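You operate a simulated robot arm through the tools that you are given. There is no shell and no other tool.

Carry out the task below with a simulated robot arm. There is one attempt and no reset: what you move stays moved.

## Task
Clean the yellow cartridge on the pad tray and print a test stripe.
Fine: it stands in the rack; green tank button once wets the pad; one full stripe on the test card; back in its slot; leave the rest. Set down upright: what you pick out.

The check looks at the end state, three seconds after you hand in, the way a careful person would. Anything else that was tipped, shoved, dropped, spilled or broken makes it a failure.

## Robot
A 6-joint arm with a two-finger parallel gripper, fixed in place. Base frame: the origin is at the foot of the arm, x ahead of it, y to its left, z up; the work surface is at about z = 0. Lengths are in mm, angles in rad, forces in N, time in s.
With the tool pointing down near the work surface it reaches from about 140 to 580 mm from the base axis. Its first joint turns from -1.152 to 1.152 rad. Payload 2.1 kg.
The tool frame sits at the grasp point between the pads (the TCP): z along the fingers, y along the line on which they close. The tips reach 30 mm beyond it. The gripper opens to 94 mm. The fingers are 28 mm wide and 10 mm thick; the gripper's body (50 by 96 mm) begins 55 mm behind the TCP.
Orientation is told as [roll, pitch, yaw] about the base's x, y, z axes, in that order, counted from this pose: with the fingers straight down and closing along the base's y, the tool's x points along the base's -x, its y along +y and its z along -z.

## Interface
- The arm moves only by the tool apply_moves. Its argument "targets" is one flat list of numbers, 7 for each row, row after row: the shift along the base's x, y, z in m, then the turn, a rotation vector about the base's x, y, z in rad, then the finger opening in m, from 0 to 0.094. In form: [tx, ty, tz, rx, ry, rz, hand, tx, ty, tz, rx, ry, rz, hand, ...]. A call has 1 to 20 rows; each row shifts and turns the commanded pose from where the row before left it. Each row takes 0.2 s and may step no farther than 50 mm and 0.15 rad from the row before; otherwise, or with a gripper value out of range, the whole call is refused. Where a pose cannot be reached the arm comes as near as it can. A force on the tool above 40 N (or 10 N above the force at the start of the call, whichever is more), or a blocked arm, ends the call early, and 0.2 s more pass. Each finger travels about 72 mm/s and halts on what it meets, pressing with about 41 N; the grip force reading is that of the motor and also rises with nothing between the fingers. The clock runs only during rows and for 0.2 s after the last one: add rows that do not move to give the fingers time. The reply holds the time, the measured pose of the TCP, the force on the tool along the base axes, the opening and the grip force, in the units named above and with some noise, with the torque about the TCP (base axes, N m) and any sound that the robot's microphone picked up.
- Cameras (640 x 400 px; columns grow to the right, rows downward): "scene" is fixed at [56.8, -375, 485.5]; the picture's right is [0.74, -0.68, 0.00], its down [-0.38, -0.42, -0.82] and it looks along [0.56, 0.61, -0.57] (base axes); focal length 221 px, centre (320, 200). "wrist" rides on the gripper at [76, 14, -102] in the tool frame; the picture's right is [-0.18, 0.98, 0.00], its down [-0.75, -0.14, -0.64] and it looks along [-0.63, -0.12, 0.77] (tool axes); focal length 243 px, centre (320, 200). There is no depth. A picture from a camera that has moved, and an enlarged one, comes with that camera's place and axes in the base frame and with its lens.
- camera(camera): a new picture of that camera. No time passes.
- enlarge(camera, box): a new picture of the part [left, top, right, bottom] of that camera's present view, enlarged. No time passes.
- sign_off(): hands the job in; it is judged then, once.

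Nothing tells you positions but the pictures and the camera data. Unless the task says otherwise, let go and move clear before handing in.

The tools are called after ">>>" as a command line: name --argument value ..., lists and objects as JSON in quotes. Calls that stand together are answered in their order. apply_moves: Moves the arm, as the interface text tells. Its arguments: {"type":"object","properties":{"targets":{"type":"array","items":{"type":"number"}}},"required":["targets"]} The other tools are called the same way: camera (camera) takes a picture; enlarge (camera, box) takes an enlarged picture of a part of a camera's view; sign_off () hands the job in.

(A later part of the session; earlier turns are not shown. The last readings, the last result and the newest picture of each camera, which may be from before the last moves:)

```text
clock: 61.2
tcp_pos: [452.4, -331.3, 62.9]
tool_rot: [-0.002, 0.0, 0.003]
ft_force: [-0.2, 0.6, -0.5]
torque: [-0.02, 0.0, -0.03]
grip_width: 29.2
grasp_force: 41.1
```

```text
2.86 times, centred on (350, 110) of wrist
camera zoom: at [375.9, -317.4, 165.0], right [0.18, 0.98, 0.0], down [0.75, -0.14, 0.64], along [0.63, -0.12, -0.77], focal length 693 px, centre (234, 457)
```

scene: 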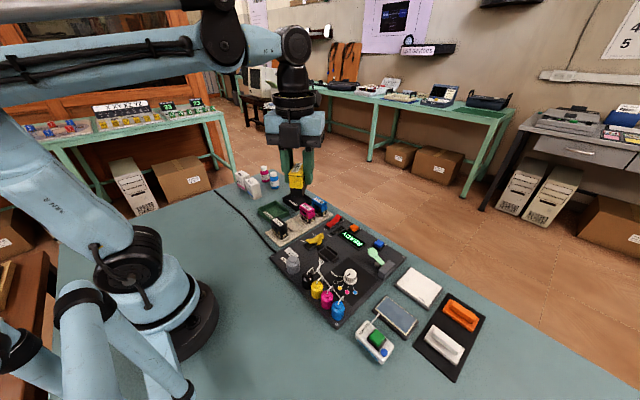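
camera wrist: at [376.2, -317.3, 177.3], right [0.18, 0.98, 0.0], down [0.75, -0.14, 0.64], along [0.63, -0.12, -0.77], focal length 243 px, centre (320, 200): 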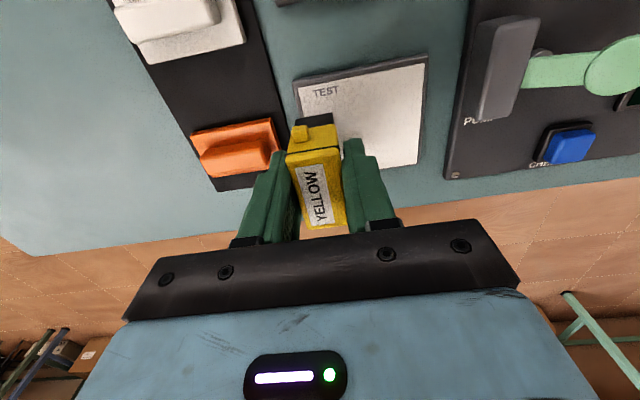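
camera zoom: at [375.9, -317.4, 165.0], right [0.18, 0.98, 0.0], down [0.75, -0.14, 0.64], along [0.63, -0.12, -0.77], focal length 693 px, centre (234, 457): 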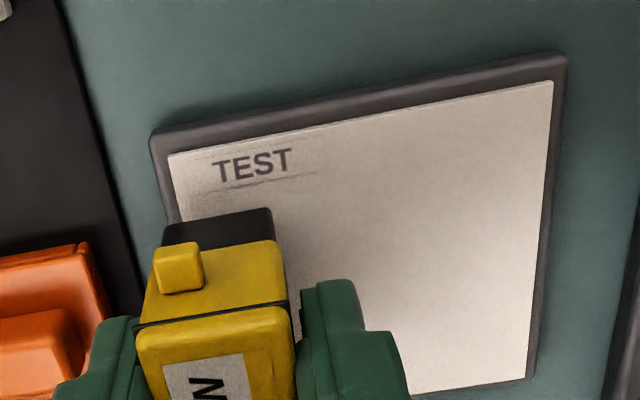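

>>> apply_moves --targets '[0, 0, -0.0006, 0, 0, 0, 0.015, 0, 0, 0, 0, 0, 0, 0.015]'

```text
clock: 61.8
tcp_pos: [452.4, -331.8, 61.9]
tool_rot: [0.001, 0.001, 0.001]
ft_force: [-0.4, 0.4, -1.0]
torque: [0.0, 0.01, -0.03]
grip_width: 29.7
grasp_force: 40.8
```

>>> apply_moves --targets '[0, 0, -0.0006, 0, 0, 0, 0.015, 0, 0, 0, 0, 0, 0, 0.015]'

```text
clock: 62.4
tcp_pos: [452.0, -331.6, 61.3]
tool_rot: [0.001, 0.0, 0.001]
ft_force: [-0.7, 0.1, -0.2]
torque: [-0.03, 0.0, 0.0]
grip_width: 29.1
grasp_force: 41.1
```

>>> apply_moves --targets '[0, 0, -0.0005, 0, 0, 0, 0.015, 0, 0, 0, 0, 0, 0, 0.015]'

```text
clock: 63.0
tcp_pos: [453.4, -331.8, 61.3]
tool_rot: [0.0, 0.0, 0.001]
ft_force: [-0.3, -0.3, 0.3]
torque: [0.0, -0.01, -0.02]
grip_width: 29.4
grasp_force: 41.1
```

>>> apply_moves --targets '[0, 0, -0.0005, 0, 0, 0, 0.015, 0, 0, 0, 0, 0, 0, 0.015]'

>>> enlarge --camera "wrist" --box '[260, 40, 440, 180]'

```text
clock: 63.6
tcp_pos: [453.0, -331.4, 61.3]
tool_rot: [0.0, 0.0, 0.002]
ft_force: [0.2, -0.3, -0.5]
torque: [-0.04, 0.0, 0.0]
grip_width: 29.6
grasp_force: 40.8
```

```text
2.86 times, centred on (350, 110) of wrist
camera zoom: at [376.1, -317.2, 162.7], right [0.18, 0.98, 0.0], down [0.75, -0.14, 0.64], along [0.63, -0.12, -0.77], focal length 693 px, centre (234, 457)
```

zoom: 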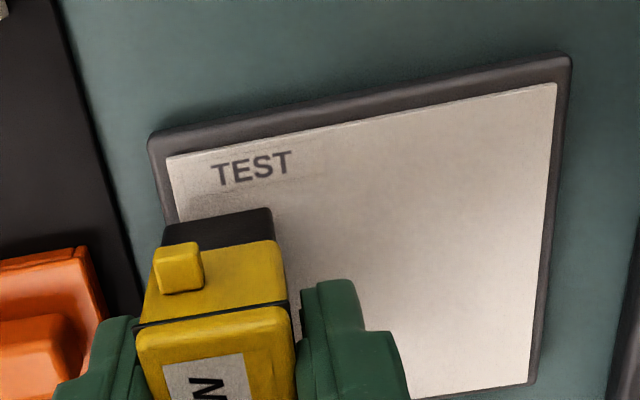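

No contact yet at TCP z≈60.7. Continuing with fine steps.

>>> apply_moves --targets '[0, 0, -0.0005, 0, 0, 0, 0.015, 0, 0, 0, 0, 0, 0, 0.015]'

```text
clock: 64.2
tcp_pos: [452.4, -332.1, 59.2]
tool_rot: [-0.002, 0.0, 0.002]
ft_force: [1.0, 0.3, -0.3]
torque: [-0.02, 0.01, -0.01]
grip_width: 29.4
grasp_force: 41.4
```

>>> apply_moves --targets '[0, 0, -0.0005, 0, 0, 0, 0.015, 0, 0, 0, 0, 0, 0, 0.015]'

```text
clock: 64.8
tcp_pos: [453.5, -332.1, 59.3]
tool_rot: [0.0, -0.001, 0.002]
ft_force: [-0.8, -0.1, -0.4]
torque: [-0.01, 0.02, 0.03]
grip_width: 29.5
grasp_force: 41.3
```

>>> apply_moves --targets '[0, 0, -0.0005, 0, 0, 0, 0.015, 0, 0, 0, 0, 0, 0, 0.015]'

```text
clock: 65.4
tcp_pos: [452.1, -331.1, 58.2]
tool_rot: [-0.001, 0.0, 0.001]
ft_force: [-0.4, 0.2, 0.1]
torque: [0.0, 0.01, -0.01]
grip_width: 29.3
grasp_force: 41.0
```

>>> apply_moves --targets '[0, 0, -0.0005, 0, 0, 0, 0.015, 0, 0, 0, 0, 0, 0, 0.015]'

>>> enlarge --camera "scene" --box '[420, 260, 470, 310]'

>>> enlarge --camera "wrist" --box '[280, 90, 360, 150]'

```text
clock: 66.0
tcp_pos: [452.2, -331.7, 57.5]
tool_rot: [0.001, -0.001, 0.001]
ft_force: [0.5, 0.2, 0.0]
torque: [0.0, 0.0, 0.01]
grip_width: 29.3
grasp_force: 41.1
```

```text
8.00 times, centred on (445, 285) of scene
camera zoom: at [56.8, -375.0, 485.5], right [0.74, -0.68, 0.0], down [-0.38, -0.42, -0.82], along [0.56, 0.61, -0.57], focal length 1765 px, centre (-680, -480)
```

zoom: 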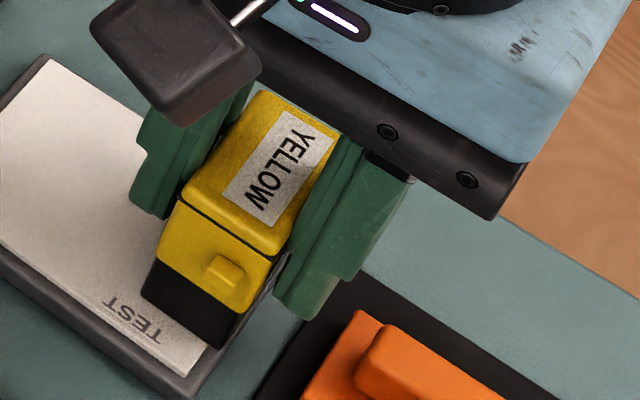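

```text
6.67 times, centred on (320, 120) of wrist
camera zoom: at [376.0, -317.3, 160.5], right [0.18, 0.98, 0.0], down [0.75, -0.14, 0.64], along [0.63, -0.12, -0.77], focal length 1618 px, centre (320, 733)
```

zoom: 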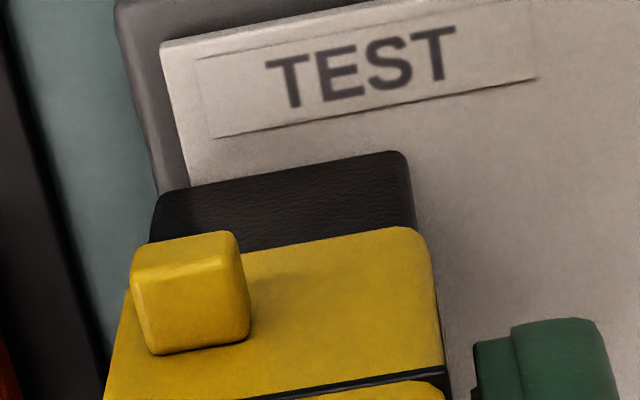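

>>> apply_moves --targets '[0, 0, -0.0005, 0, 0, 0, 0.015, 0, 0, 0, 0, 0, 0, 0.015]'

```text
clock: 66.6
tcp_pos: [452.9, -331.5, 59.4]
tool_rot: [0.001, 0.001, 0.002]
ft_force: [-0.1, -0.1, 2.9]
torque: [-0.01, -0.03, 0.0]
grip_width: 29.3
grasp_force: 41.5
```

Light contact (≈3 N) with the card. I'll add 0.2 mm and read the force.

>>> apply_moves --targets '[0, 0, -0.0002, 0, 0, 0, 0.015, 0, 0, 0, 0, 0, 0, 0.015]'

>>> enlarge --camera "wrist" --box '[280, 90, 360, 150]'

```text
clock: 67.2
tcp_pos: [453.9, -331.0, 57.9]
tool_rot: [0.0, -0.002, 0.002]
ft_force: [0.8, -0.8, 8.0]
torque: [-0.06, -0.04, -0.02]
grip_width: 29.3
grasp_force: 40.4
```

```text
6.67 times, centred on (320, 120) of wrist
camera zoom: at [375.9, -317.2, 160.0], right [0.18, 0.98, 0.0], down [0.75, -0.14, 0.64], along [0.63, -0.12, -0.77], focal length 1618 px, centre (320, 733)
```

zoom: 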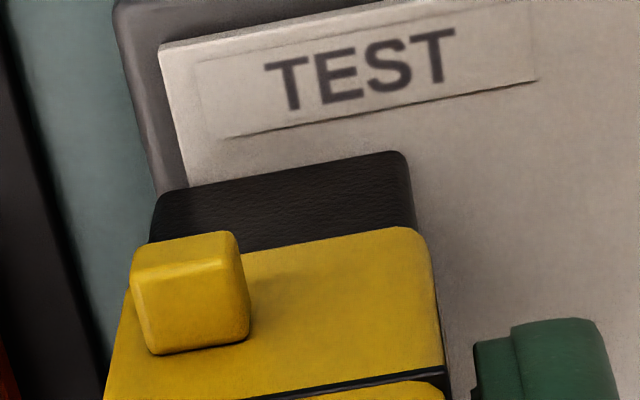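

The force is 8 N, good for printing. I'll start the stroke along +y in short segments, keeping contact throughout.

>>> apply_moves --targets '[0, 0.003, 0, 0, 0, 0, 0.015, 0, 0.003, 0, 0, 0, 0, 0.015, 0, 0.003, 0, 0, 0, 0, 0.015]'

>>> enlarge --camera "wrist" --box '[260, 70, 380, 170]'

>>> enlarge --camera "scene" --box '[410, 260, 460, 310]'

```text
clock: 68.0
tcp_pos: [451.0, -322.2, 56.6]
tool_rot: [0.0, 0.0, 0.001]
ft_force: [-0.2, -2.2, 5.1]
torque: [-0.07, -0.02, 0.01]
grip_width: 29.4
grasp_force: 40.9
```

```text
4.00 times, centred on (320, 120) of wrist
camera zoom: at [376.0, -308.3, 160.0], right [0.18, 0.98, 0.0], down [0.75, -0.14, 0.64], along [0.63, -0.12, -0.77], focal length 970 px, centre (320, 520)
```

zoom: 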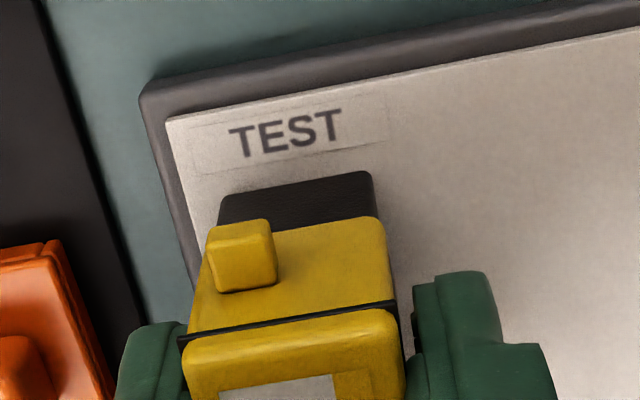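

```text
8.00 times, centred on (435, 285) of scene
camera zoom: at [56.7, -375.0, 485.5], right [0.74, -0.68, 0.0], down [-0.38, -0.42, -0.82], along [0.56, 0.61, -0.57], focal length 1765 px, centre (-600, -480)
```

zoom: 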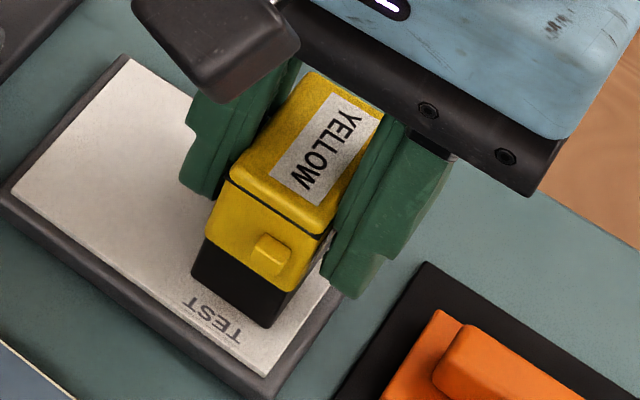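

Contact is holding at about 5 N. I'll continue with a slight downward correction.

>>> apply_moves --targets '[0, 0.003, -0.0001, 0, 0, 0, 0.015, 0, 0.003, -5e-05, 0, 0, 0, 0.015, 0, 0.003, 0, 0, 0, 0, 0.015]'

>>> enlarge --camera "wrist" --box '[260, 70, 380, 170]'

>>> enlarge --camera "scene" --box '[410, 260, 460, 310]'

```text
clock: 68.8
tcp_pos: [453.3, -313.7, 58.1]
tool_rot: [0.0, 0.0, 0.002]
ft_force: [-0.6, -2.4, 7.1]
torque: [-0.06, 0.02, -0.03]
grip_width: 29.6
grasp_force: 40.8
```

```text
4.00 times, centred on (320, 120) of wrist
camera zoom: at [376.0, -299.4, 160.0], right [0.18, 0.98, 0.0], down [0.75, -0.14, 0.64], along [0.63, -0.12, -0.77], focal length 970 px, centre (320, 520)
```

zoom: 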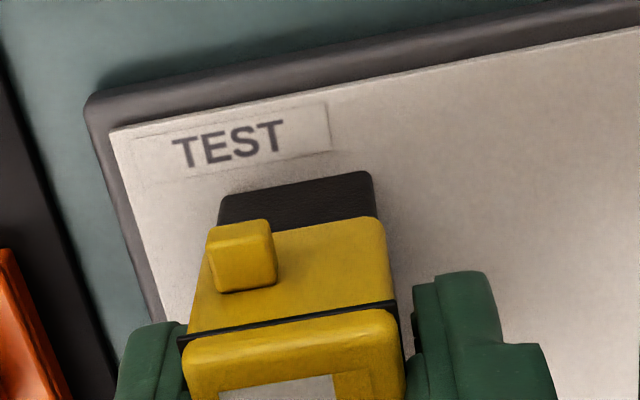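

```text
8.00 times, centred on (435, 285) of scene
camera zoom: at [56.7, -375.0, 485.5], right [0.74, -0.68, 0.0], down [-0.38, -0.42, -0.82], along [0.56, 0.61, -0.57], focal length 1765 px, centre (-600, -480)
```

zoom: 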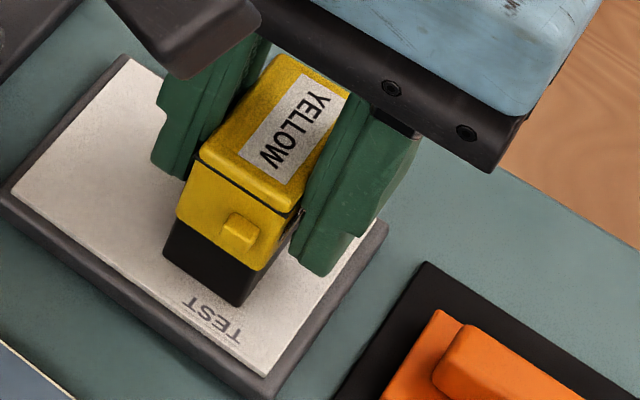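

I don't see ink behind the cartridge yet. Let me zoom in closely on the area it has already passed over.

>>> enlarge --camera "scene" --box '[420, 280, 445, 305]'

>>> enlarge --camera "wrist" --box '[275, 95, 325, 145]'

```text
16.00 times, centred on (432, 292) of scene
camera zoom: at [56.7, -375.0, 485.5], right [0.74, -0.68, 0.0], down [-0.38, -0.42, -0.82], along [0.56, 0.61, -0.57], focal length 3529 px, centre (-1480, -1280)
```

zoom: 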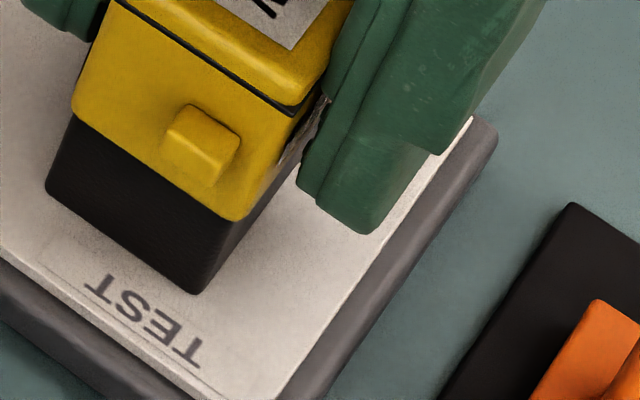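

```text
8.00 times, centred on (300, 120) of wrist
camera zoom: at [376.0, -299.4, 160.0], right [0.18, 0.98, 0.0], down [0.75, -0.14, 0.64], along [0.63, -0.12, -0.77], focal length 1941 px, centre (480, 840)
```

zoom: 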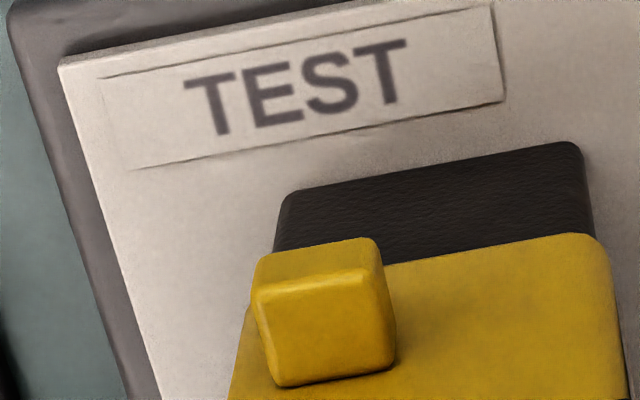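

No ink visible yet, but most of the passed area is still under the cartridge body. I'll continue the stroke without lifting and look again.

>>> apply_moves --targets '[0, 0.003, 0, 0, 0, 0, 0.015, 0, 0.003, -5e-05, 0, 0, 0, 0.015, 0, 0.003, 0, 0, 0, 0, 0.015]'

>>> enlarge --camera "scene" --box '[410, 270, 450, 310]'

>>> enlarge --camera "wrist" --box '[250, 95, 330, 165]'

```text
clock: 69.6
tcp_pos: [452.5, -305.0, 57.6]
tool_rot: [-0.002, -0.001, 0.0]
ft_force: [0.2, -2.9, 9.9]
torque: [-0.09, -0.01, -0.02]
grip_width: 29.4
grasp_force: 41.0
```

```text
10.00 times, centred on (430, 290) of scene
camera zoom: at [56.7, -375.0, 485.5], right [0.74, -0.68, 0.0], down [-0.38, -0.42, -0.82], along [0.56, 0.61, -0.57], focal length 2206 px, centre (-780, -700)
```

zoom: 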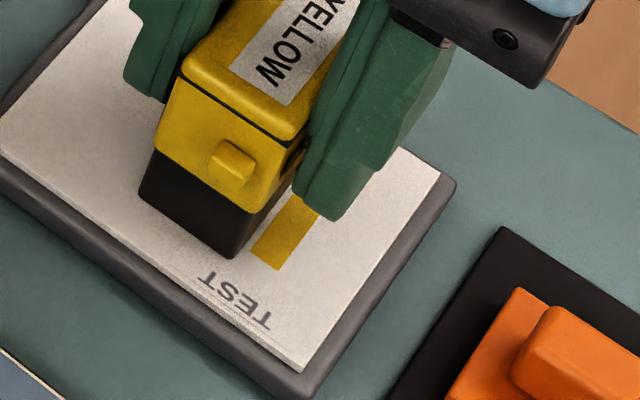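

```text
5.71 times, centred on (290, 130) of wrist
camera zoom: at [375.7, -290.6, 159.9], right [0.18, 0.98, 0.0], down [0.75, -0.14, 0.64], along [0.63, -0.12, -0.77], focal length 1386 px, centre (491, 600)
```

zoom: 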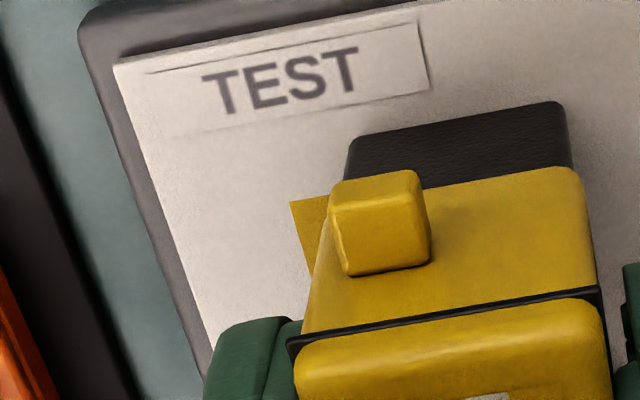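

A solid yellow band is now being laid down. I'll continue the stroke toward the other end of the card.

>>> apply_moves --targets '[0, 0.003, 0, 0, 0, 0, 0.015, 0, 0.003, 0, 0, 0, 0, 0.015, 0, 0.003, 0, 0, 0, 0, 0.015, 0, 0.003, 0, 0, 0, 0, 0.015]'

>>> enlarge --camera "scene" --box '[395, 260, 445, 310]'

>>> enlarge --camera "wrist" --box '[220, 85, 360, 185]'

```text
clock: 70.6
tcp_pos: [451.8, -293.4, 57.4]
tool_rot: [-0.002, -0.003, 0.001]
ft_force: [0.7, -6.7, 16.4]
torque: [-0.13, -0.03, -0.03]
grip_width: 29.4
grasp_force: 41.2
```

```text
8.00 times, centred on (420, 285) of scene
camera zoom: at [56.7, -375.0, 485.5], right [0.74, -0.68, 0.0], down [-0.38, -0.42, -0.82], along [0.56, 0.61, -0.57], focal length 1765 px, centre (-480, -480)
```

zoom: 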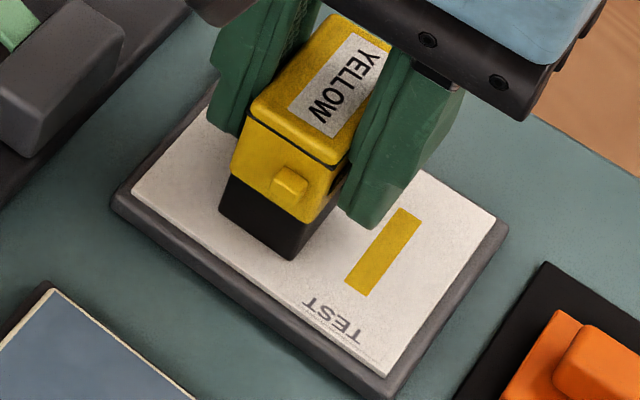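

```text
4.00 times, centred on (290, 135) of wrist
camera zoom: at [375.6, -278.8, 159.8], right [0.18, 0.98, 0.0], down [0.75, -0.14, 0.64], along [0.63, -0.12, -0.77], focal length 970 px, centre (440, 460)
```

zoom: 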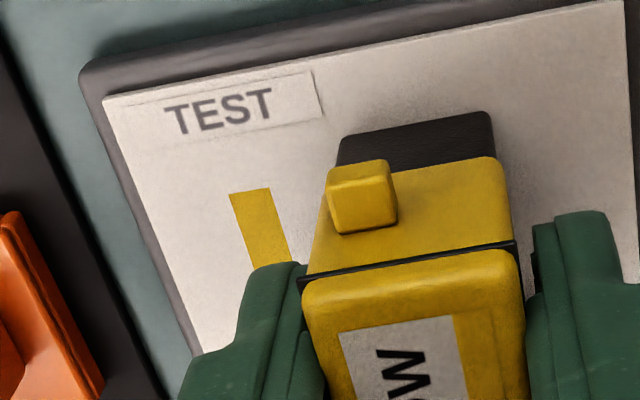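

The printed mark is a yellow bar along x (about x 438–475, y -326…-319), which may be growing with the stroke length. I'll zoom in to measure it before going on, still in contact.

>>> enlarge --camera "scene" --box '[415, 278, 440, 303]'

>>> enlarge --camera "wrist" --box '[240, 110, 320, 180]'

```text
16.00 times, centred on (428, 290) of scene
camera zoom: at [56.7, -375.0, 485.5], right [0.74, -0.68, 0.0], down [-0.38, -0.42, -0.82], along [0.56, 0.61, -0.57], focal length 3529 px, centre (-1400, -1248)
```

zoom: 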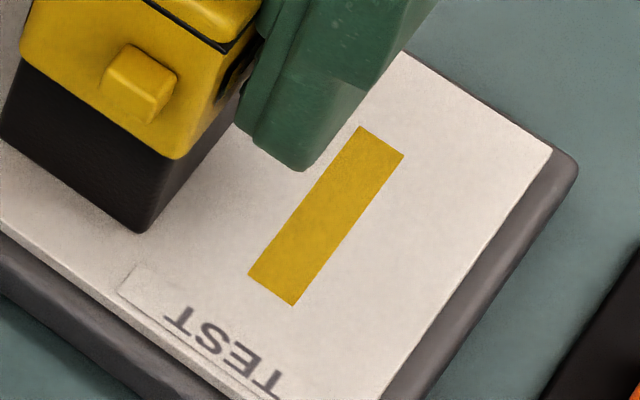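

```text
5.71 times, centred on (280, 145) of wrist
camera zoom: at [375.6, -278.8, 159.8], right [0.18, 0.98, 0.0], down [0.75, -0.14, 0.64], along [0.63, -0.12, -0.77], focal length 1386 px, centre (549, 514)
```

zoom: 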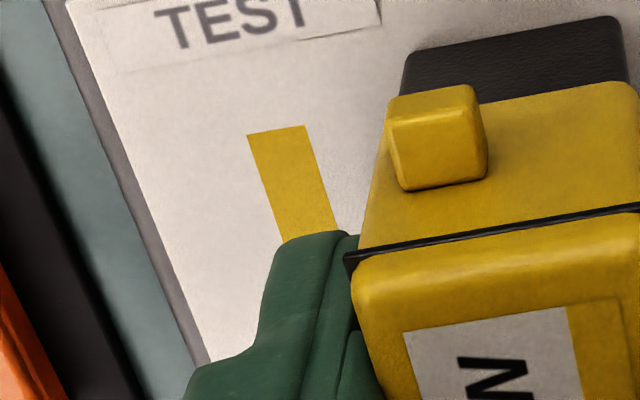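

I've measured the bar: x 438.6–474.6, 36 mm long. I'll advance a little more in contact and see if it lengthens.

>>> apply_moves --targets '[0, 0.003, 5e-05, 0, 0, 0, 0.015, 0, 0.003, 5e-05, 0, 0, 0, 0.015]'

>>> enlarge --camera "scene" --box '[415, 278, 440, 303]'

```text
clock: 71.2
tcp_pos: [451.8, -286.8, 57.9]
tool_rot: [0.001, -0.001, 0.001]
ft_force: [-0.1, -4.9, 13.4]
torque: [-0.11, -0.02, -0.04]
grip_width: 29.2
grasp_force: 40.9
```

```text
16.00 times, centred on (428, 290) of scene
camera zoom: at [56.7, -375.0, 485.5], right [0.74, -0.68, 0.0], down [-0.38, -0.42, -0.82], along [0.56, 0.61, -0.57], focal length 3529 px, centre (-1400, -1248)
```

zoom: 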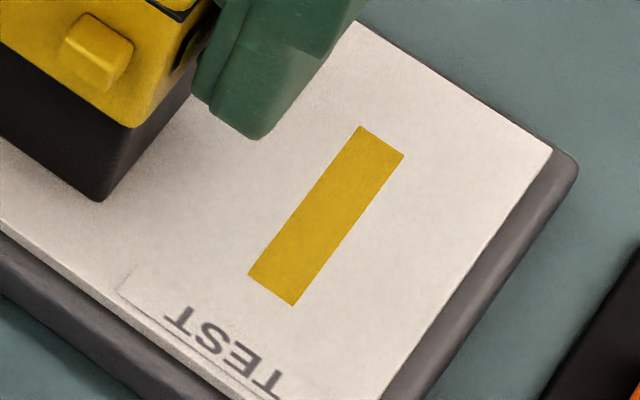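

The bar did not change, so it is a complete stripe. I'll lift straight off now so that only one stripe is made.

>>> apply_moves --targets '[0, 0, 0.006, 0, 0, 0, 0.015, 0, 0, 0.034, 0, 0, 0, 0.015, 0, 0, 0.045, 0, 0, 0, 0.015, 0, 0, 0.045, 0, 0, 0, 0.015, 0, 0, 0, 0, 0, 0, 0.015]'

>>> camera --camera "wrist"

>>> enlarge --camera "scene" --box '[340, 230, 500, 380]'

```text
clock: 72.4
tcp_pos: [452.4, -286.5, 187.3]
tool_rot: [0.001, -0.001, 0.001]
ft_force: [0.0, -0.4, -0.1]
torque: [0.0, -0.02, 0.01]
grip_width: 29.2
grasp_force: 41.5
```

```text
taken
camera wrist: at [375.6, -272.1, 289.0], right [0.18, 0.98, 0.0], down [0.75, -0.14, 0.64], along [0.63, -0.12, -0.77], focal length 243 px, centre (320, 200)
```

wrist: 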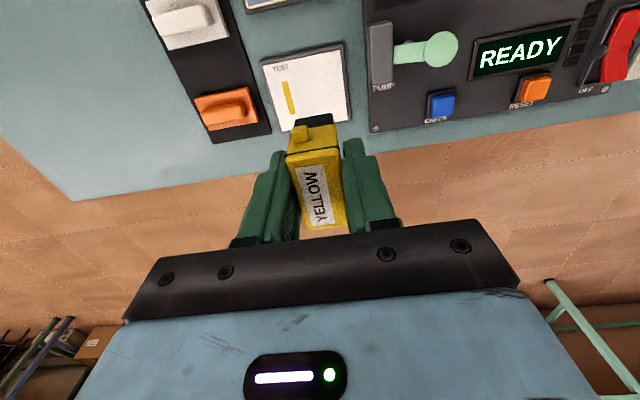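

```text
2.67 times, centred on (420, 305) of scene
camera zoom: at [56.8, -375.0, 485.5], right [0.74, -0.68, 0.0], down [-0.38, -0.42, -0.82], along [0.56, 0.61, -0.57], focal length 588 px, centre (53, -80)
```

zoom: 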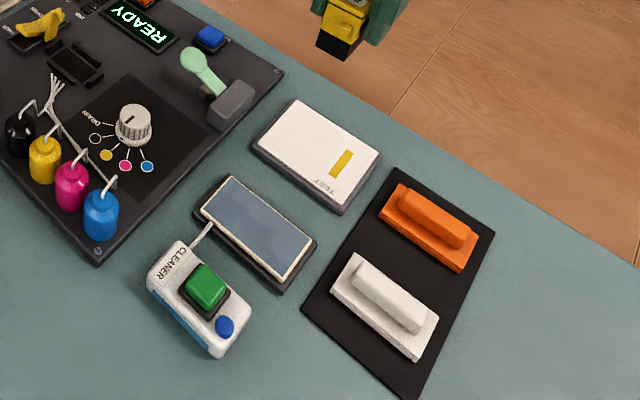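

One solid yellow stripe is on the card, with nothing else on it. I'll look closely at its quality before returning the cartridge.

>>> enlarge --camera "wrist" --box '[250, 30, 370, 140]'

>>> enlarge --camera "scene" --box '[400, 265, 450, 315]'

```text
3.64 times, centred on (310, 85) of wrist
camera zoom: at [375.6, -272.1, 289.0], right [0.18, 0.98, 0.0], down [0.75, -0.14, 0.64], along [0.63, -0.12, -0.77], focal length 882 px, centre (356, 618)
```

zoom: 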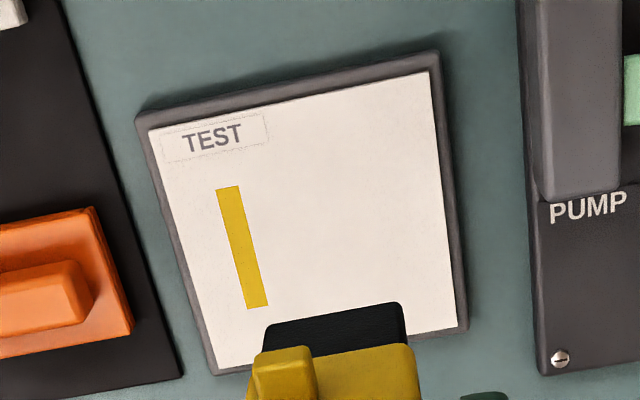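

```text
8.00 times, centred on (425, 290) of scene
camera zoom: at [56.8, -375.0, 485.5], right [0.74, -0.68, 0.0], down [-0.38, -0.42, -0.82], along [0.56, 0.61, -0.57], focal length 1765 px, centre (-520, -520)
```

zoom: 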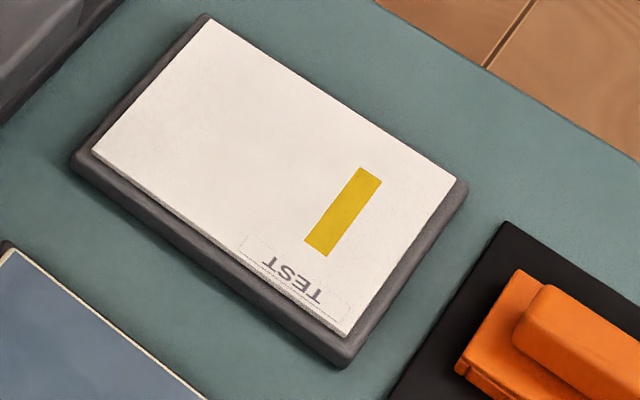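

The stripe is solid and complete. Before returning, I'll check that the cartridge hasn't shifted in the grip, using the same crop as before wiping.

>>> enlarge --camera "wrist" --box '[250, 100, 390, 240]'

>>> enlarge --camera "scene" --box '[410, 190, 460, 260]'

```text
2.86 times, centred on (320, 170) of wrist
camera zoom: at [375.6, -272.1, 289.0], right [0.18, 0.98, 0.0], down [0.75, -0.14, 0.64], along [0.63, -0.12, -0.77], focal length 693 px, centre (320, 286)
```

zoom: 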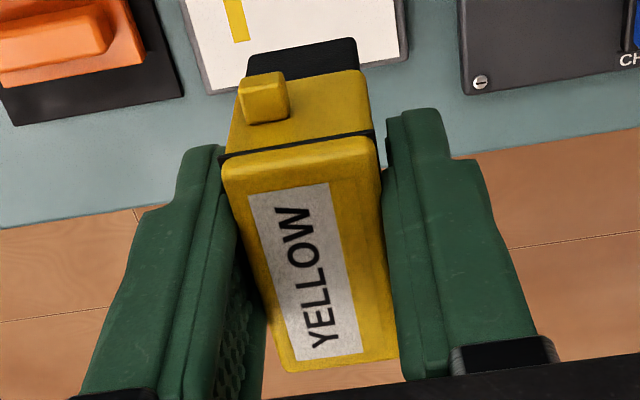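

```text
5.71 times, centred on (435, 225) of scene
camera zoom: at [56.8, -375.0, 485.5], right [0.74, -0.68, 0.0], down [-0.38, -0.42, -0.82], along [0.56, 0.61, -0.57], focal length 1260 px, centre (-337, 57)
```

zoom: 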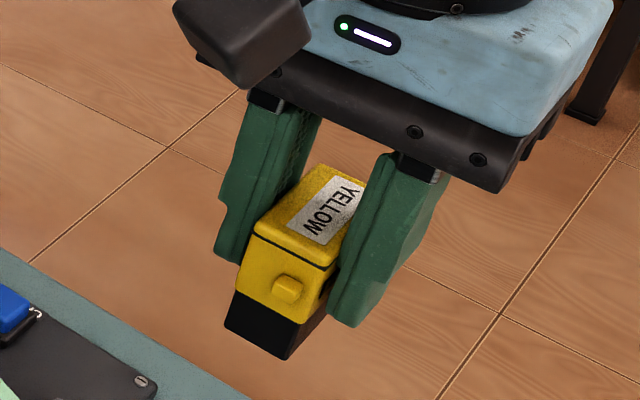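

The cartridge slid up about 2 mm in the grip during the first pad contact but is still straight. I'll return to above its rack slot, turning back to the rack orientation.

>>> apply_moves --targets '[-0.0078, 0.0334, 0.002, 0, 0, -0.1428, 0.015, -0.0078, 0.0334, 0.002, 0, 0, -0.1428, 0.015, -0.0078, 0.0334, 0.002, 0, 0, -0.1428, 0.015, -0.0078, 0.0334, 0.002, 0, 0, -0.1428, 0.015, -0.0078, 0.0334, 0.002, 0, 0, -0.1428, 0.015, -0.0078, 0.0334, 0.002, 0, 0, -0.1428, 0.015, -0.0078, 0.0334, 0.001, 0, 0, -0.1428, 0.015, -0.0078, 0.0334, 0, 0, 0, -0.1428, 0.015, -0.0078, 0.0334, 0, 0, 0, -0.1428, 0.015, -0.0078, 0.0334, 0, 0, 0, -0.1428, 0.015, -0.0085, 0.034, 0, 0, 0, -0.1428, 0.015, 0, 0, 0, 0, 0, 0, 0.015, 0, 0, 0, 0, 0, 0, 0.015]'

>>> camera --camera "wrist"

>>> enlarge --camera "scene" --box '[250, 140, 350, 250]'

```text
clock: 75.2
tcp_pos: [365.3, 81.6, 200.6]
tool_rot: [-0.001, 0.0, -1.569]
ft_force: [-0.1, 0.5, -0.1]
torque: [0.01, -0.02, 0.01]
grip_width: 29.5
grasp_force: 41.2
```

```text
taken
camera wrist: at [380.4, 158.1, 302.6], right [0.98, -0.18, 0.0], down [-0.14, -0.75, 0.64], along [-0.12, -0.63, -0.77], focal length 243 px, centre (320, 200)
```

wrist: 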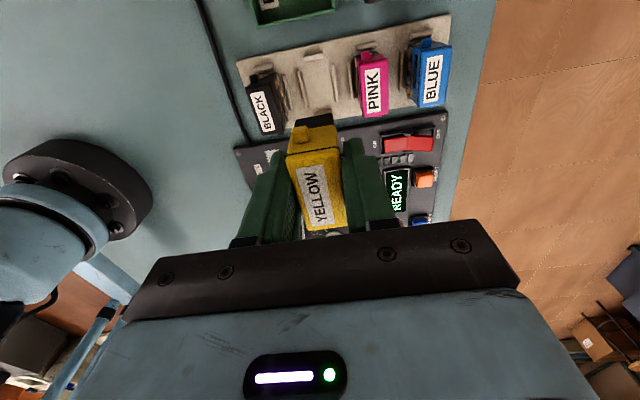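

```text
3.64 times, centred on (300, 195) of scene
camera zoom: at [56.8, -375.0, 485.5], right [0.74, -0.68, 0.0], down [-0.38, -0.42, -0.82], along [0.56, 0.61, -0.57], focal length 802 px, centre (393, 218)
```

zoom: 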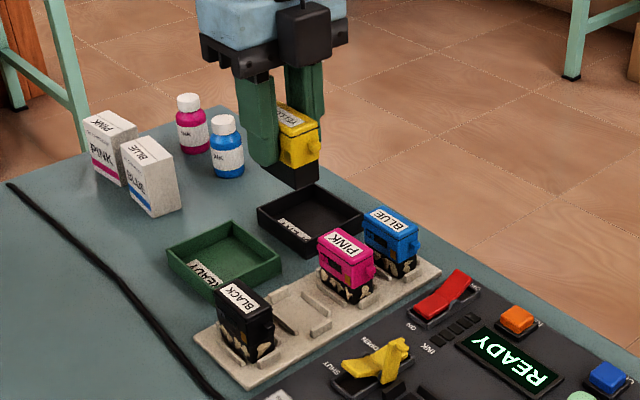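

I'm above the slot. I'll zoom on the empty slot to get its exact centre.

>>> enlarge --camera "wrist" --box '[240, 20, 380, 130]'

>>> enlarge --camera "scene" --box '[270, 205, 330, 245]'

```text
3.64 times, centred on (310, 75) of wrist
camera zoom: at [380.4, 158.1, 302.6], right [0.98, -0.18, 0.0], down [-0.14, -0.75, 0.64], along [-0.12, -0.63, -0.77], focal length 882 px, centre (356, 654)
```

zoom: 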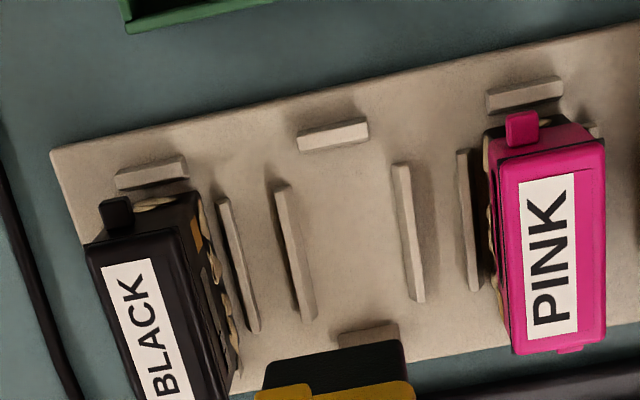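

```text
10.00 times, centred on (300, 225) of scene
camera zoom: at [56.8, -375.0, 485.5], right [0.74, -0.68, 0.0], down [-0.38, -0.42, -0.82], along [0.56, 0.61, -0.57], focal length 2206 px, centre (520, -50)
```

zoom: 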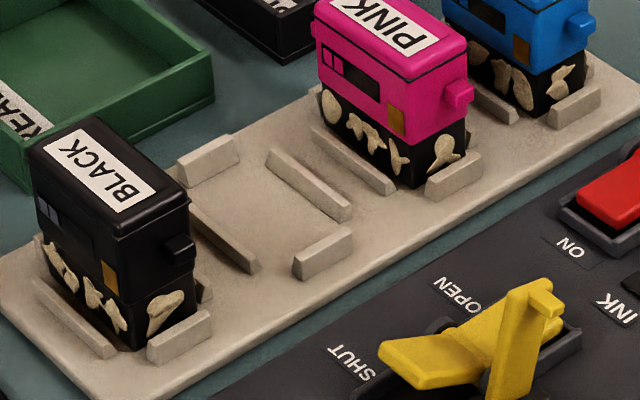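

The slot centre is about (365, 81.3), with roughly 2–3 mm clearance each way. I'll correct 1.3 mm in x and lower to just above the rails.

>>> apply_moves --targets '[-0.0013, -0.0004, -0.04, 0, 0, 0, 0.015, 0, 0, -0.04, 0, 0, 0, 0.015, 0, 0, -0.03, 0, 0, 0, 0.015, 0, 0, -0.015, 0, 0, 0, 0.015, 0, 0, 0, 0, 0, 0, 0.015]'

>>> camera --camera "wrist"

>>> enlarge --camera "scene" --box '[265, 190, 335, 245]'

>>> enlarge --camera "wrist" --box '[240, 70, 400, 180]'

```text
clock: 76.4
tcp_pos: [363.0, 81.6, 76.4]
tool_rot: [-0.001, 0.001, -1.569]
ft_force: [0.6, -0.7, 0.0]
torque: [-0.06, -0.01, -0.01]
grip_width: 29.4
grasp_force: 41.9
```

```text
taken
camera wrist: at [377.8, 157.9, 177.5], right [0.98, -0.18, 0.0], down [-0.14, -0.75, 0.64], along [-0.12, -0.63, -0.77], focal length 243 px, centre (320, 200)
```

wrist: 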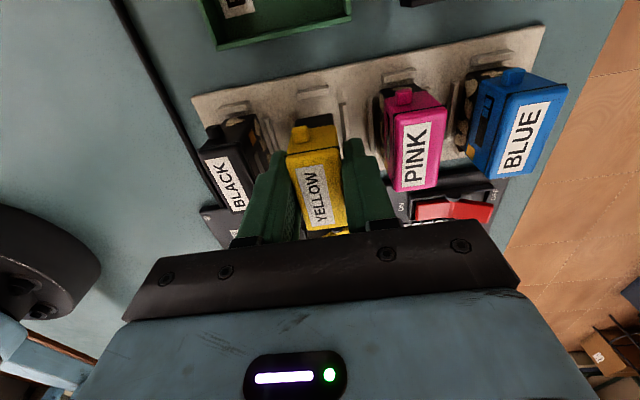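

```text
7.27 times, centred on (300, 218) of scene
camera zoom: at [56.8, -375.0, 485.5], right [0.74, -0.68, 0.0], down [-0.38, -0.42, -0.82], along [0.56, 0.61, -0.57], focal length 1604 px, centre (466, 73)
```

zoom: 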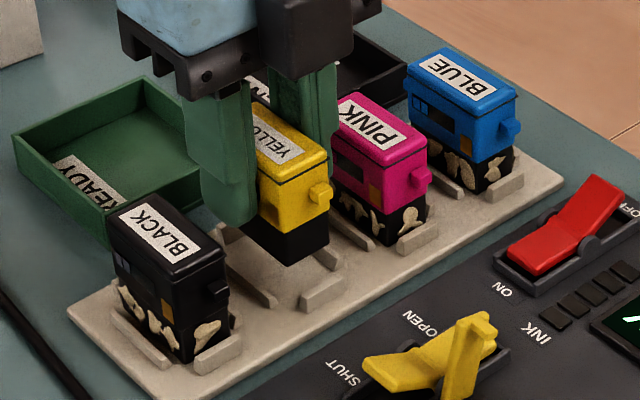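

```text
3.64 times, centred on (320, 125) of wrist
camera zoom: at [377.8, 157.9, 177.5], right [0.98, -0.18, 0.0], down [-0.14, -0.75, 0.64], along [-0.12, -0.63, -0.77], focal length 882 px, centre (320, 473)
```

zoom: 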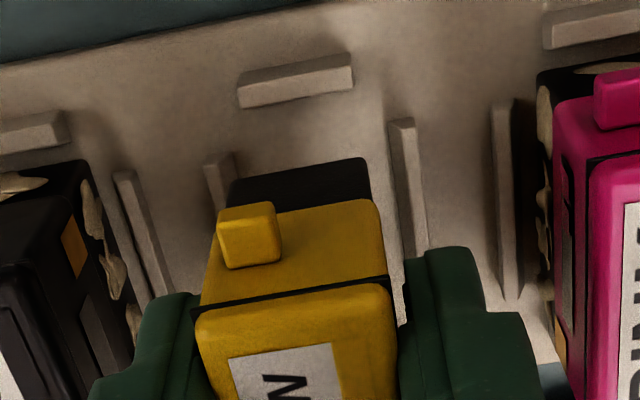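

The current reading is about 1.4 mm low in x, so I'll correct that and lower further toward the rails.

>>> apply_moves --targets '[0.0015, -0.0002, -0.003, 0, 0, 0, 0.015, 0, 0, -0.003, 0, 0, 0, 0.015, 0, 0, 0, 0, 0, 0, 0.015]'

>>> enlarge --camera "wrist" --box '[240, 70, 400, 180]'

>>> enlarge --camera "scene" --box '[280, 205, 320, 240]'

```text
clock: 77.2
tcp_pos: [366.6, 81.0, 68.3]
tool_rot: [0.001, 0.0, -1.57]
ft_force: [0.5, 0.6, -1.1]
torque: [0.0, 0.0, -0.01]
grip_width: 29.5
grasp_force: 40.9
```

```text
3.64 times, centred on (320, 125) of wrist
camera zoom: at [379.9, 157.3, 171.6], right [0.98, -0.18, 0.0], down [-0.14, -0.75, 0.64], along [-0.12, -0.63, -0.77], focal length 882 px, centre (320, 473)
```

zoom: 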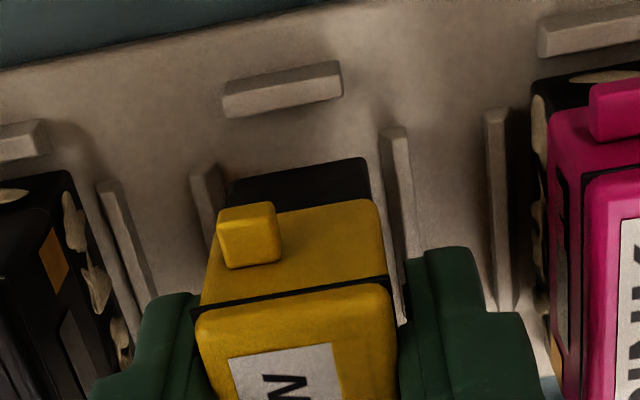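

```text
11.43 times, centred on (300, 222) of scene
camera zoom: at [56.8, -375.0, 485.5], right [0.74, -0.68, 0.0], down [-0.38, -0.42, -0.82], along [0.56, 0.61, -0.57], focal length 2521 px, centre (549, -57)
```

zoom: 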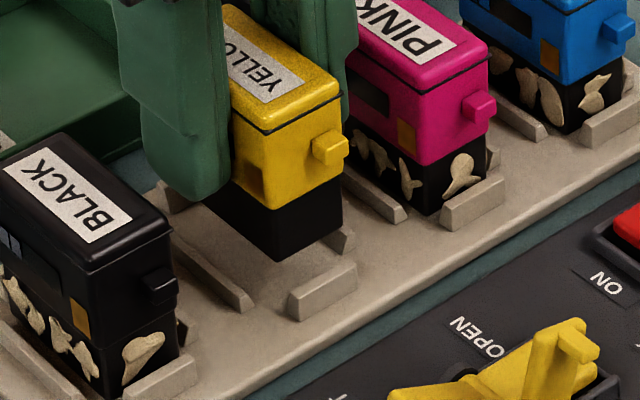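

The lower body (x 353–377) is centred between the rails (350–380). I'll lower gently with force monitoring.

>>> apply_moves --targets '[-0.0003, 0, -0.003, 0, 0, 0, 0.015, 0, 0, -0.003, 0, 0, 0, 0.015, 0, 0, -0.002, 0, 0, 0, 0.015, 0, 0, 0, 0, 0, 0, 0.015]'

>>> enlarge --camera "wrist" --box '[240, 70, 400, 180]'

>>> enlarge --camera "scene" --box '[280, 205, 320, 240]'

```text
clock: 78.2
tcp_pos: [365.9, 81.2, 61.1]
tool_rot: [0.002, -0.001, -1.568]
ft_force: [-0.3, 0.0, -0.2]
torque: [-0.01, -0.02, -0.01]
grip_width: 29.3
grasp_force: 40.7
```

```text
3.64 times, centred on (320, 125) of wrist
camera zoom: at [379.9, 157.1, 163.7], right [0.98, -0.18, 0.0], down [-0.14, -0.75, 0.64], along [-0.12, -0.63, -0.77], focal length 882 px, centre (320, 473)
```

zoom: 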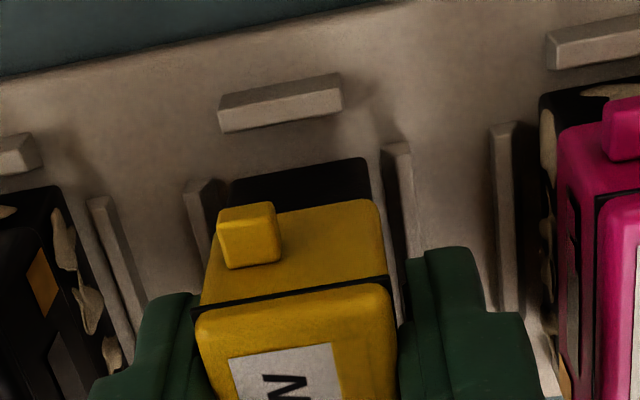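

```text
11.43 times, centred on (300, 222) of scene
camera zoom: at [56.8, -375.0, 485.5], right [0.74, -0.68, 0.0], down [-0.38, -0.42, -0.82], along [0.56, 0.61, -0.57], focal length 2521 px, centre (549, -57)
```

zoom: 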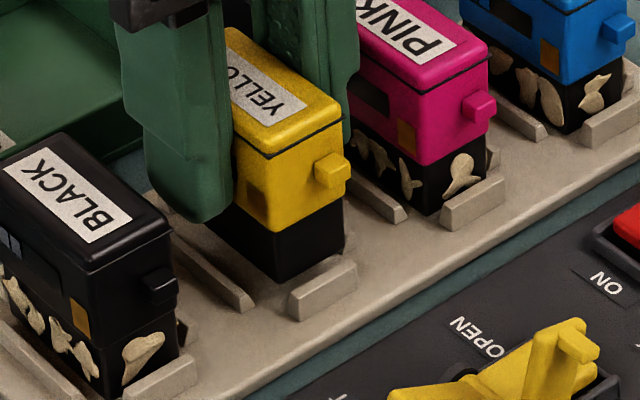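

The cartridge is entering the slot centred with no contact. Continuing down slowly.

>>> apply_moves --targets '[0, 0, -0.002, 0, 0, 0, 0.015, 0, 0, -0.002, 0, 0, 0, 0.015, 0, 0, -0.002, 0, 0, 0, 0.015, 0, 0, 0, 0, 0, 0, 0.015]'

>>> enlarge --camera "scene" --box '[280, 205, 320, 240]'

>>> enlarge --camera "wrist" --box '[240, 70, 400, 180]'

```text
clock: 79.2
tcp_pos: [366.6, 79.8, 56.0]
tool_rot: [0.0, 0.001, -1.569]
ft_force: [0.2, -0.1, -0.4]
torque: [0.01, -0.03, 0.01]
grip_width: 29.4
grasp_force: 41.0
```

```text
11.43 times, centred on (300, 222) of scene
camera zoom: at [56.8, -375.0, 485.5], right [0.74, -0.68, 0.0], down [-0.38, -0.42, -0.82], along [0.56, 0.61, -0.57], focal length 2521 px, centre (549, -57)
```

zoom: 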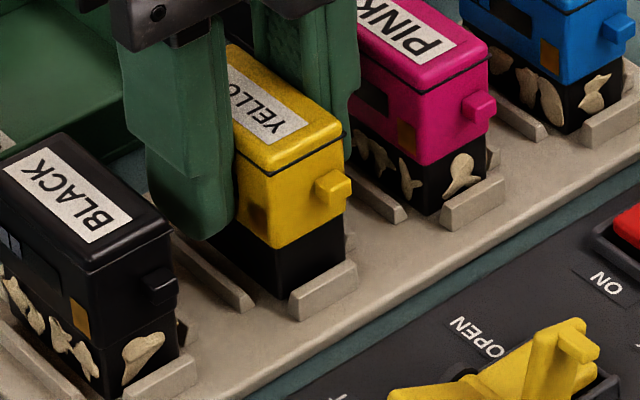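

```text
3.64 times, centred on (320, 125) of wrist
camera zoom: at [379.9, 157.2, 157.6], right [0.98, -0.18, 0.0], down [-0.14, -0.75, 0.64], along [-0.12, -0.63, -0.77], focal length 882 px, centre (320, 473)
```

zoom: 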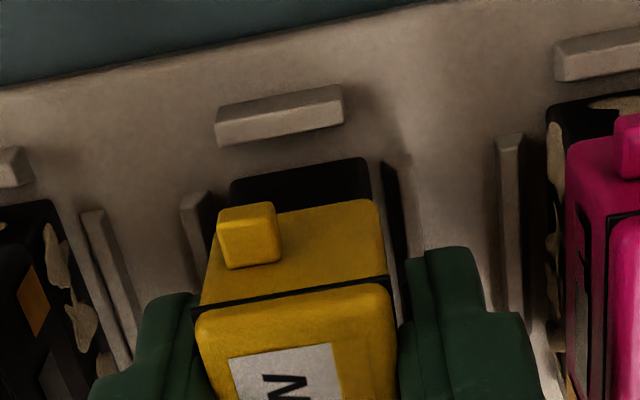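

It's inside the slot walls now, with a few mm left. I'll use small steps until it touches the floor.

>>> apply_moves --targets '[0, 0, -0.001, 0, 0, 0, 0.015, 0, 0, -0.0005, 0, 0, 0, 0.015, 0, 0, 0, 0, 0, 0, 0.015]'

```text
clock: 80.0
tcp_pos: [366.3, 80.7, 53.7]
tool_rot: [0.0, -0.001, -1.57]
ft_force: [0.2, -0.4, 0.5]
torque: [0.03, -0.03, 0.01]
grip_width: 29.5
grasp_force: 40.6
```

>>> apply_moves --targets '[0, 0, -0.0005, 0, 0, 0, 0.015, 0, 0, -0.0004, 0, 0, 0, 0.015, 0, 0, 0, 0, 0, 0, 0.015]'

```text
clock: 80.8
tcp_pos: [365.5, 81.2, 51.9]
tool_rot: [-0.001, 0.0, -1.566]
ft_force: [0.8, 0.1, 1.1]
torque: [-0.02, -0.02, -0.01]
grip_width: 29.3
grasp_force: 40.8
```

>>> apply_moves --targets '[0, 0, -0.0004, 0, 0, 0, 0.015, 0, 0, 0, 0, 0, 0, 0.015]'

>>> enlarge --camera "scene" --box '[280, 205, 320, 240]'

>>> enlarge --camera "wrist" --box '[240, 70, 400, 180]'

```text
clock: 81.4
tcp_pos: [366.2, 80.1, 54.1]
tool_rot: [0.002, -0.001, -1.569]
ft_force: [-1.9, -0.2, 20.6]
torque: [-0.09, 0.0, 0.01]
grip_width: 29.3
grasp_force: 40.8
```

```text
11.43 times, centred on (300, 222) of scene
camera zoom: at [56.7, -375.0, 485.5], right [0.74, -0.68, 0.0], down [-0.38, -0.42, -0.82], along [0.56, 0.61, -0.57], focal length 2521 px, centre (549, -57)
```

zoom: 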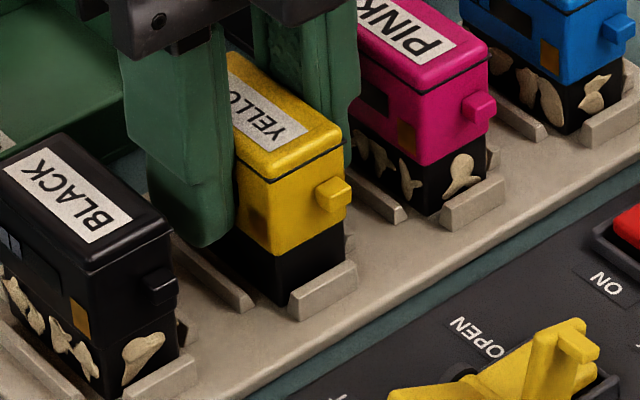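

```text
3.64 times, centred on (320, 125) of wrist
camera zoom: at [379.9, 157.3, 155.2], right [0.98, -0.18, 0.0], down [-0.14, -0.75, 0.64], along [-0.12, -0.63, -0.77], focal length 882 px, centre (320, 473)
```

zoom: 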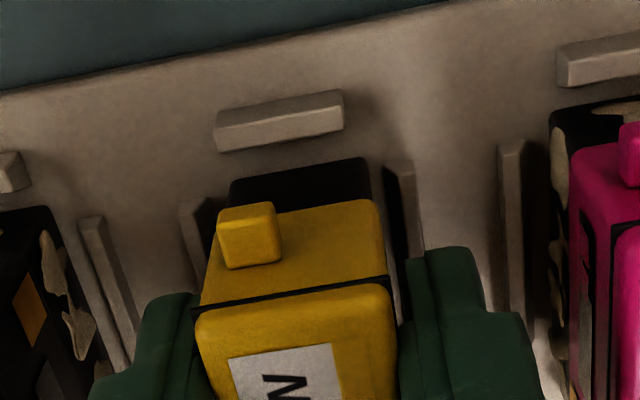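

It is seated: floor contact came at the same height as its original position, within about 1 mm of where it stood. I'll relieve the pressing force and then open the fingers.

>>> apply_moves --targets '[0, 0, 0.0003, 0, 0, 0, 0.015, 0, 0, 0, 0, 0, 0, 0.015]'

```text
clock: 82.0
tcp_pos: [365.7, 82.1, 52.8]
tool_rot: [-0.001, 0.0, -1.568]
ft_force: [-1.0, 0.0, 11.5]
torque: [-0.03, -0.03, 0.01]
grip_width: 29.4
grasp_force: 40.9
```

>>> apply_moves --targets '[0, 0, 0.0002, 0, 0, 0, 0.015, 0, 0, 0, 0, 0, 0, 0.015, 0, 0, 0, 0, 0, 0, 0.03, 0, 0, 0, 0, 0, 0, 0.032, 0, 0, 0, 0, 0, 0, 0.036, 0, 0, 0, 0, 0, 0, 0.04, 0, 0, 0, 0, 0, 0, 0.042, 0, 0, 0, 0, 0, 0, 0.042]'

>>> camera --camera "wrist"

>>> enlarge --camera "scene" --box '[255, 190, 345, 250]'

```text
clock: 83.8
tcp_pos: [365.1, 81.4, 53.2]
tool_rot: [-0.001, 0.001, -1.57]
ft_force: [0.2, -0.6, 0.1]
torque: [-0.02, -0.03, 0.01]
grip_width: 42.2
grasp_force: 0.0
```

```text
taken
camera wrist: at [379.7, 157.2, 155.5], right [0.98, -0.18, 0.0], down [-0.14, -0.75, 0.64], along [-0.12, -0.63, -0.77], focal length 243 px, centre (320, 200)
```

wrist: 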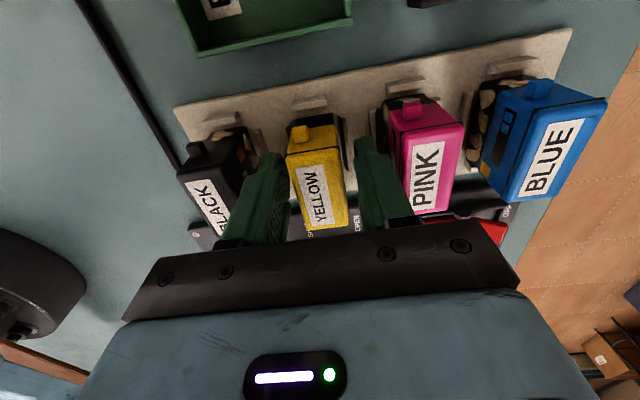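

```text
6.67 times, centred on (300, 220) of scene
camera zoom: at [56.8, -375.0, 485.5], right [0.74, -0.68, 0.0], down [-0.38, -0.42, -0.82], along [0.56, 0.61, -0.57], focal length 1471 px, centre (453, 67)
```

zoom: 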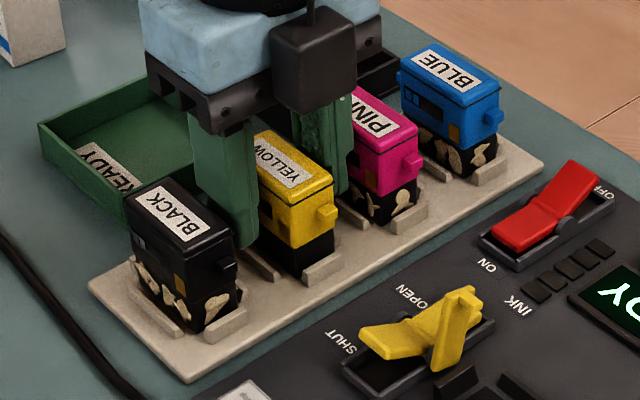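

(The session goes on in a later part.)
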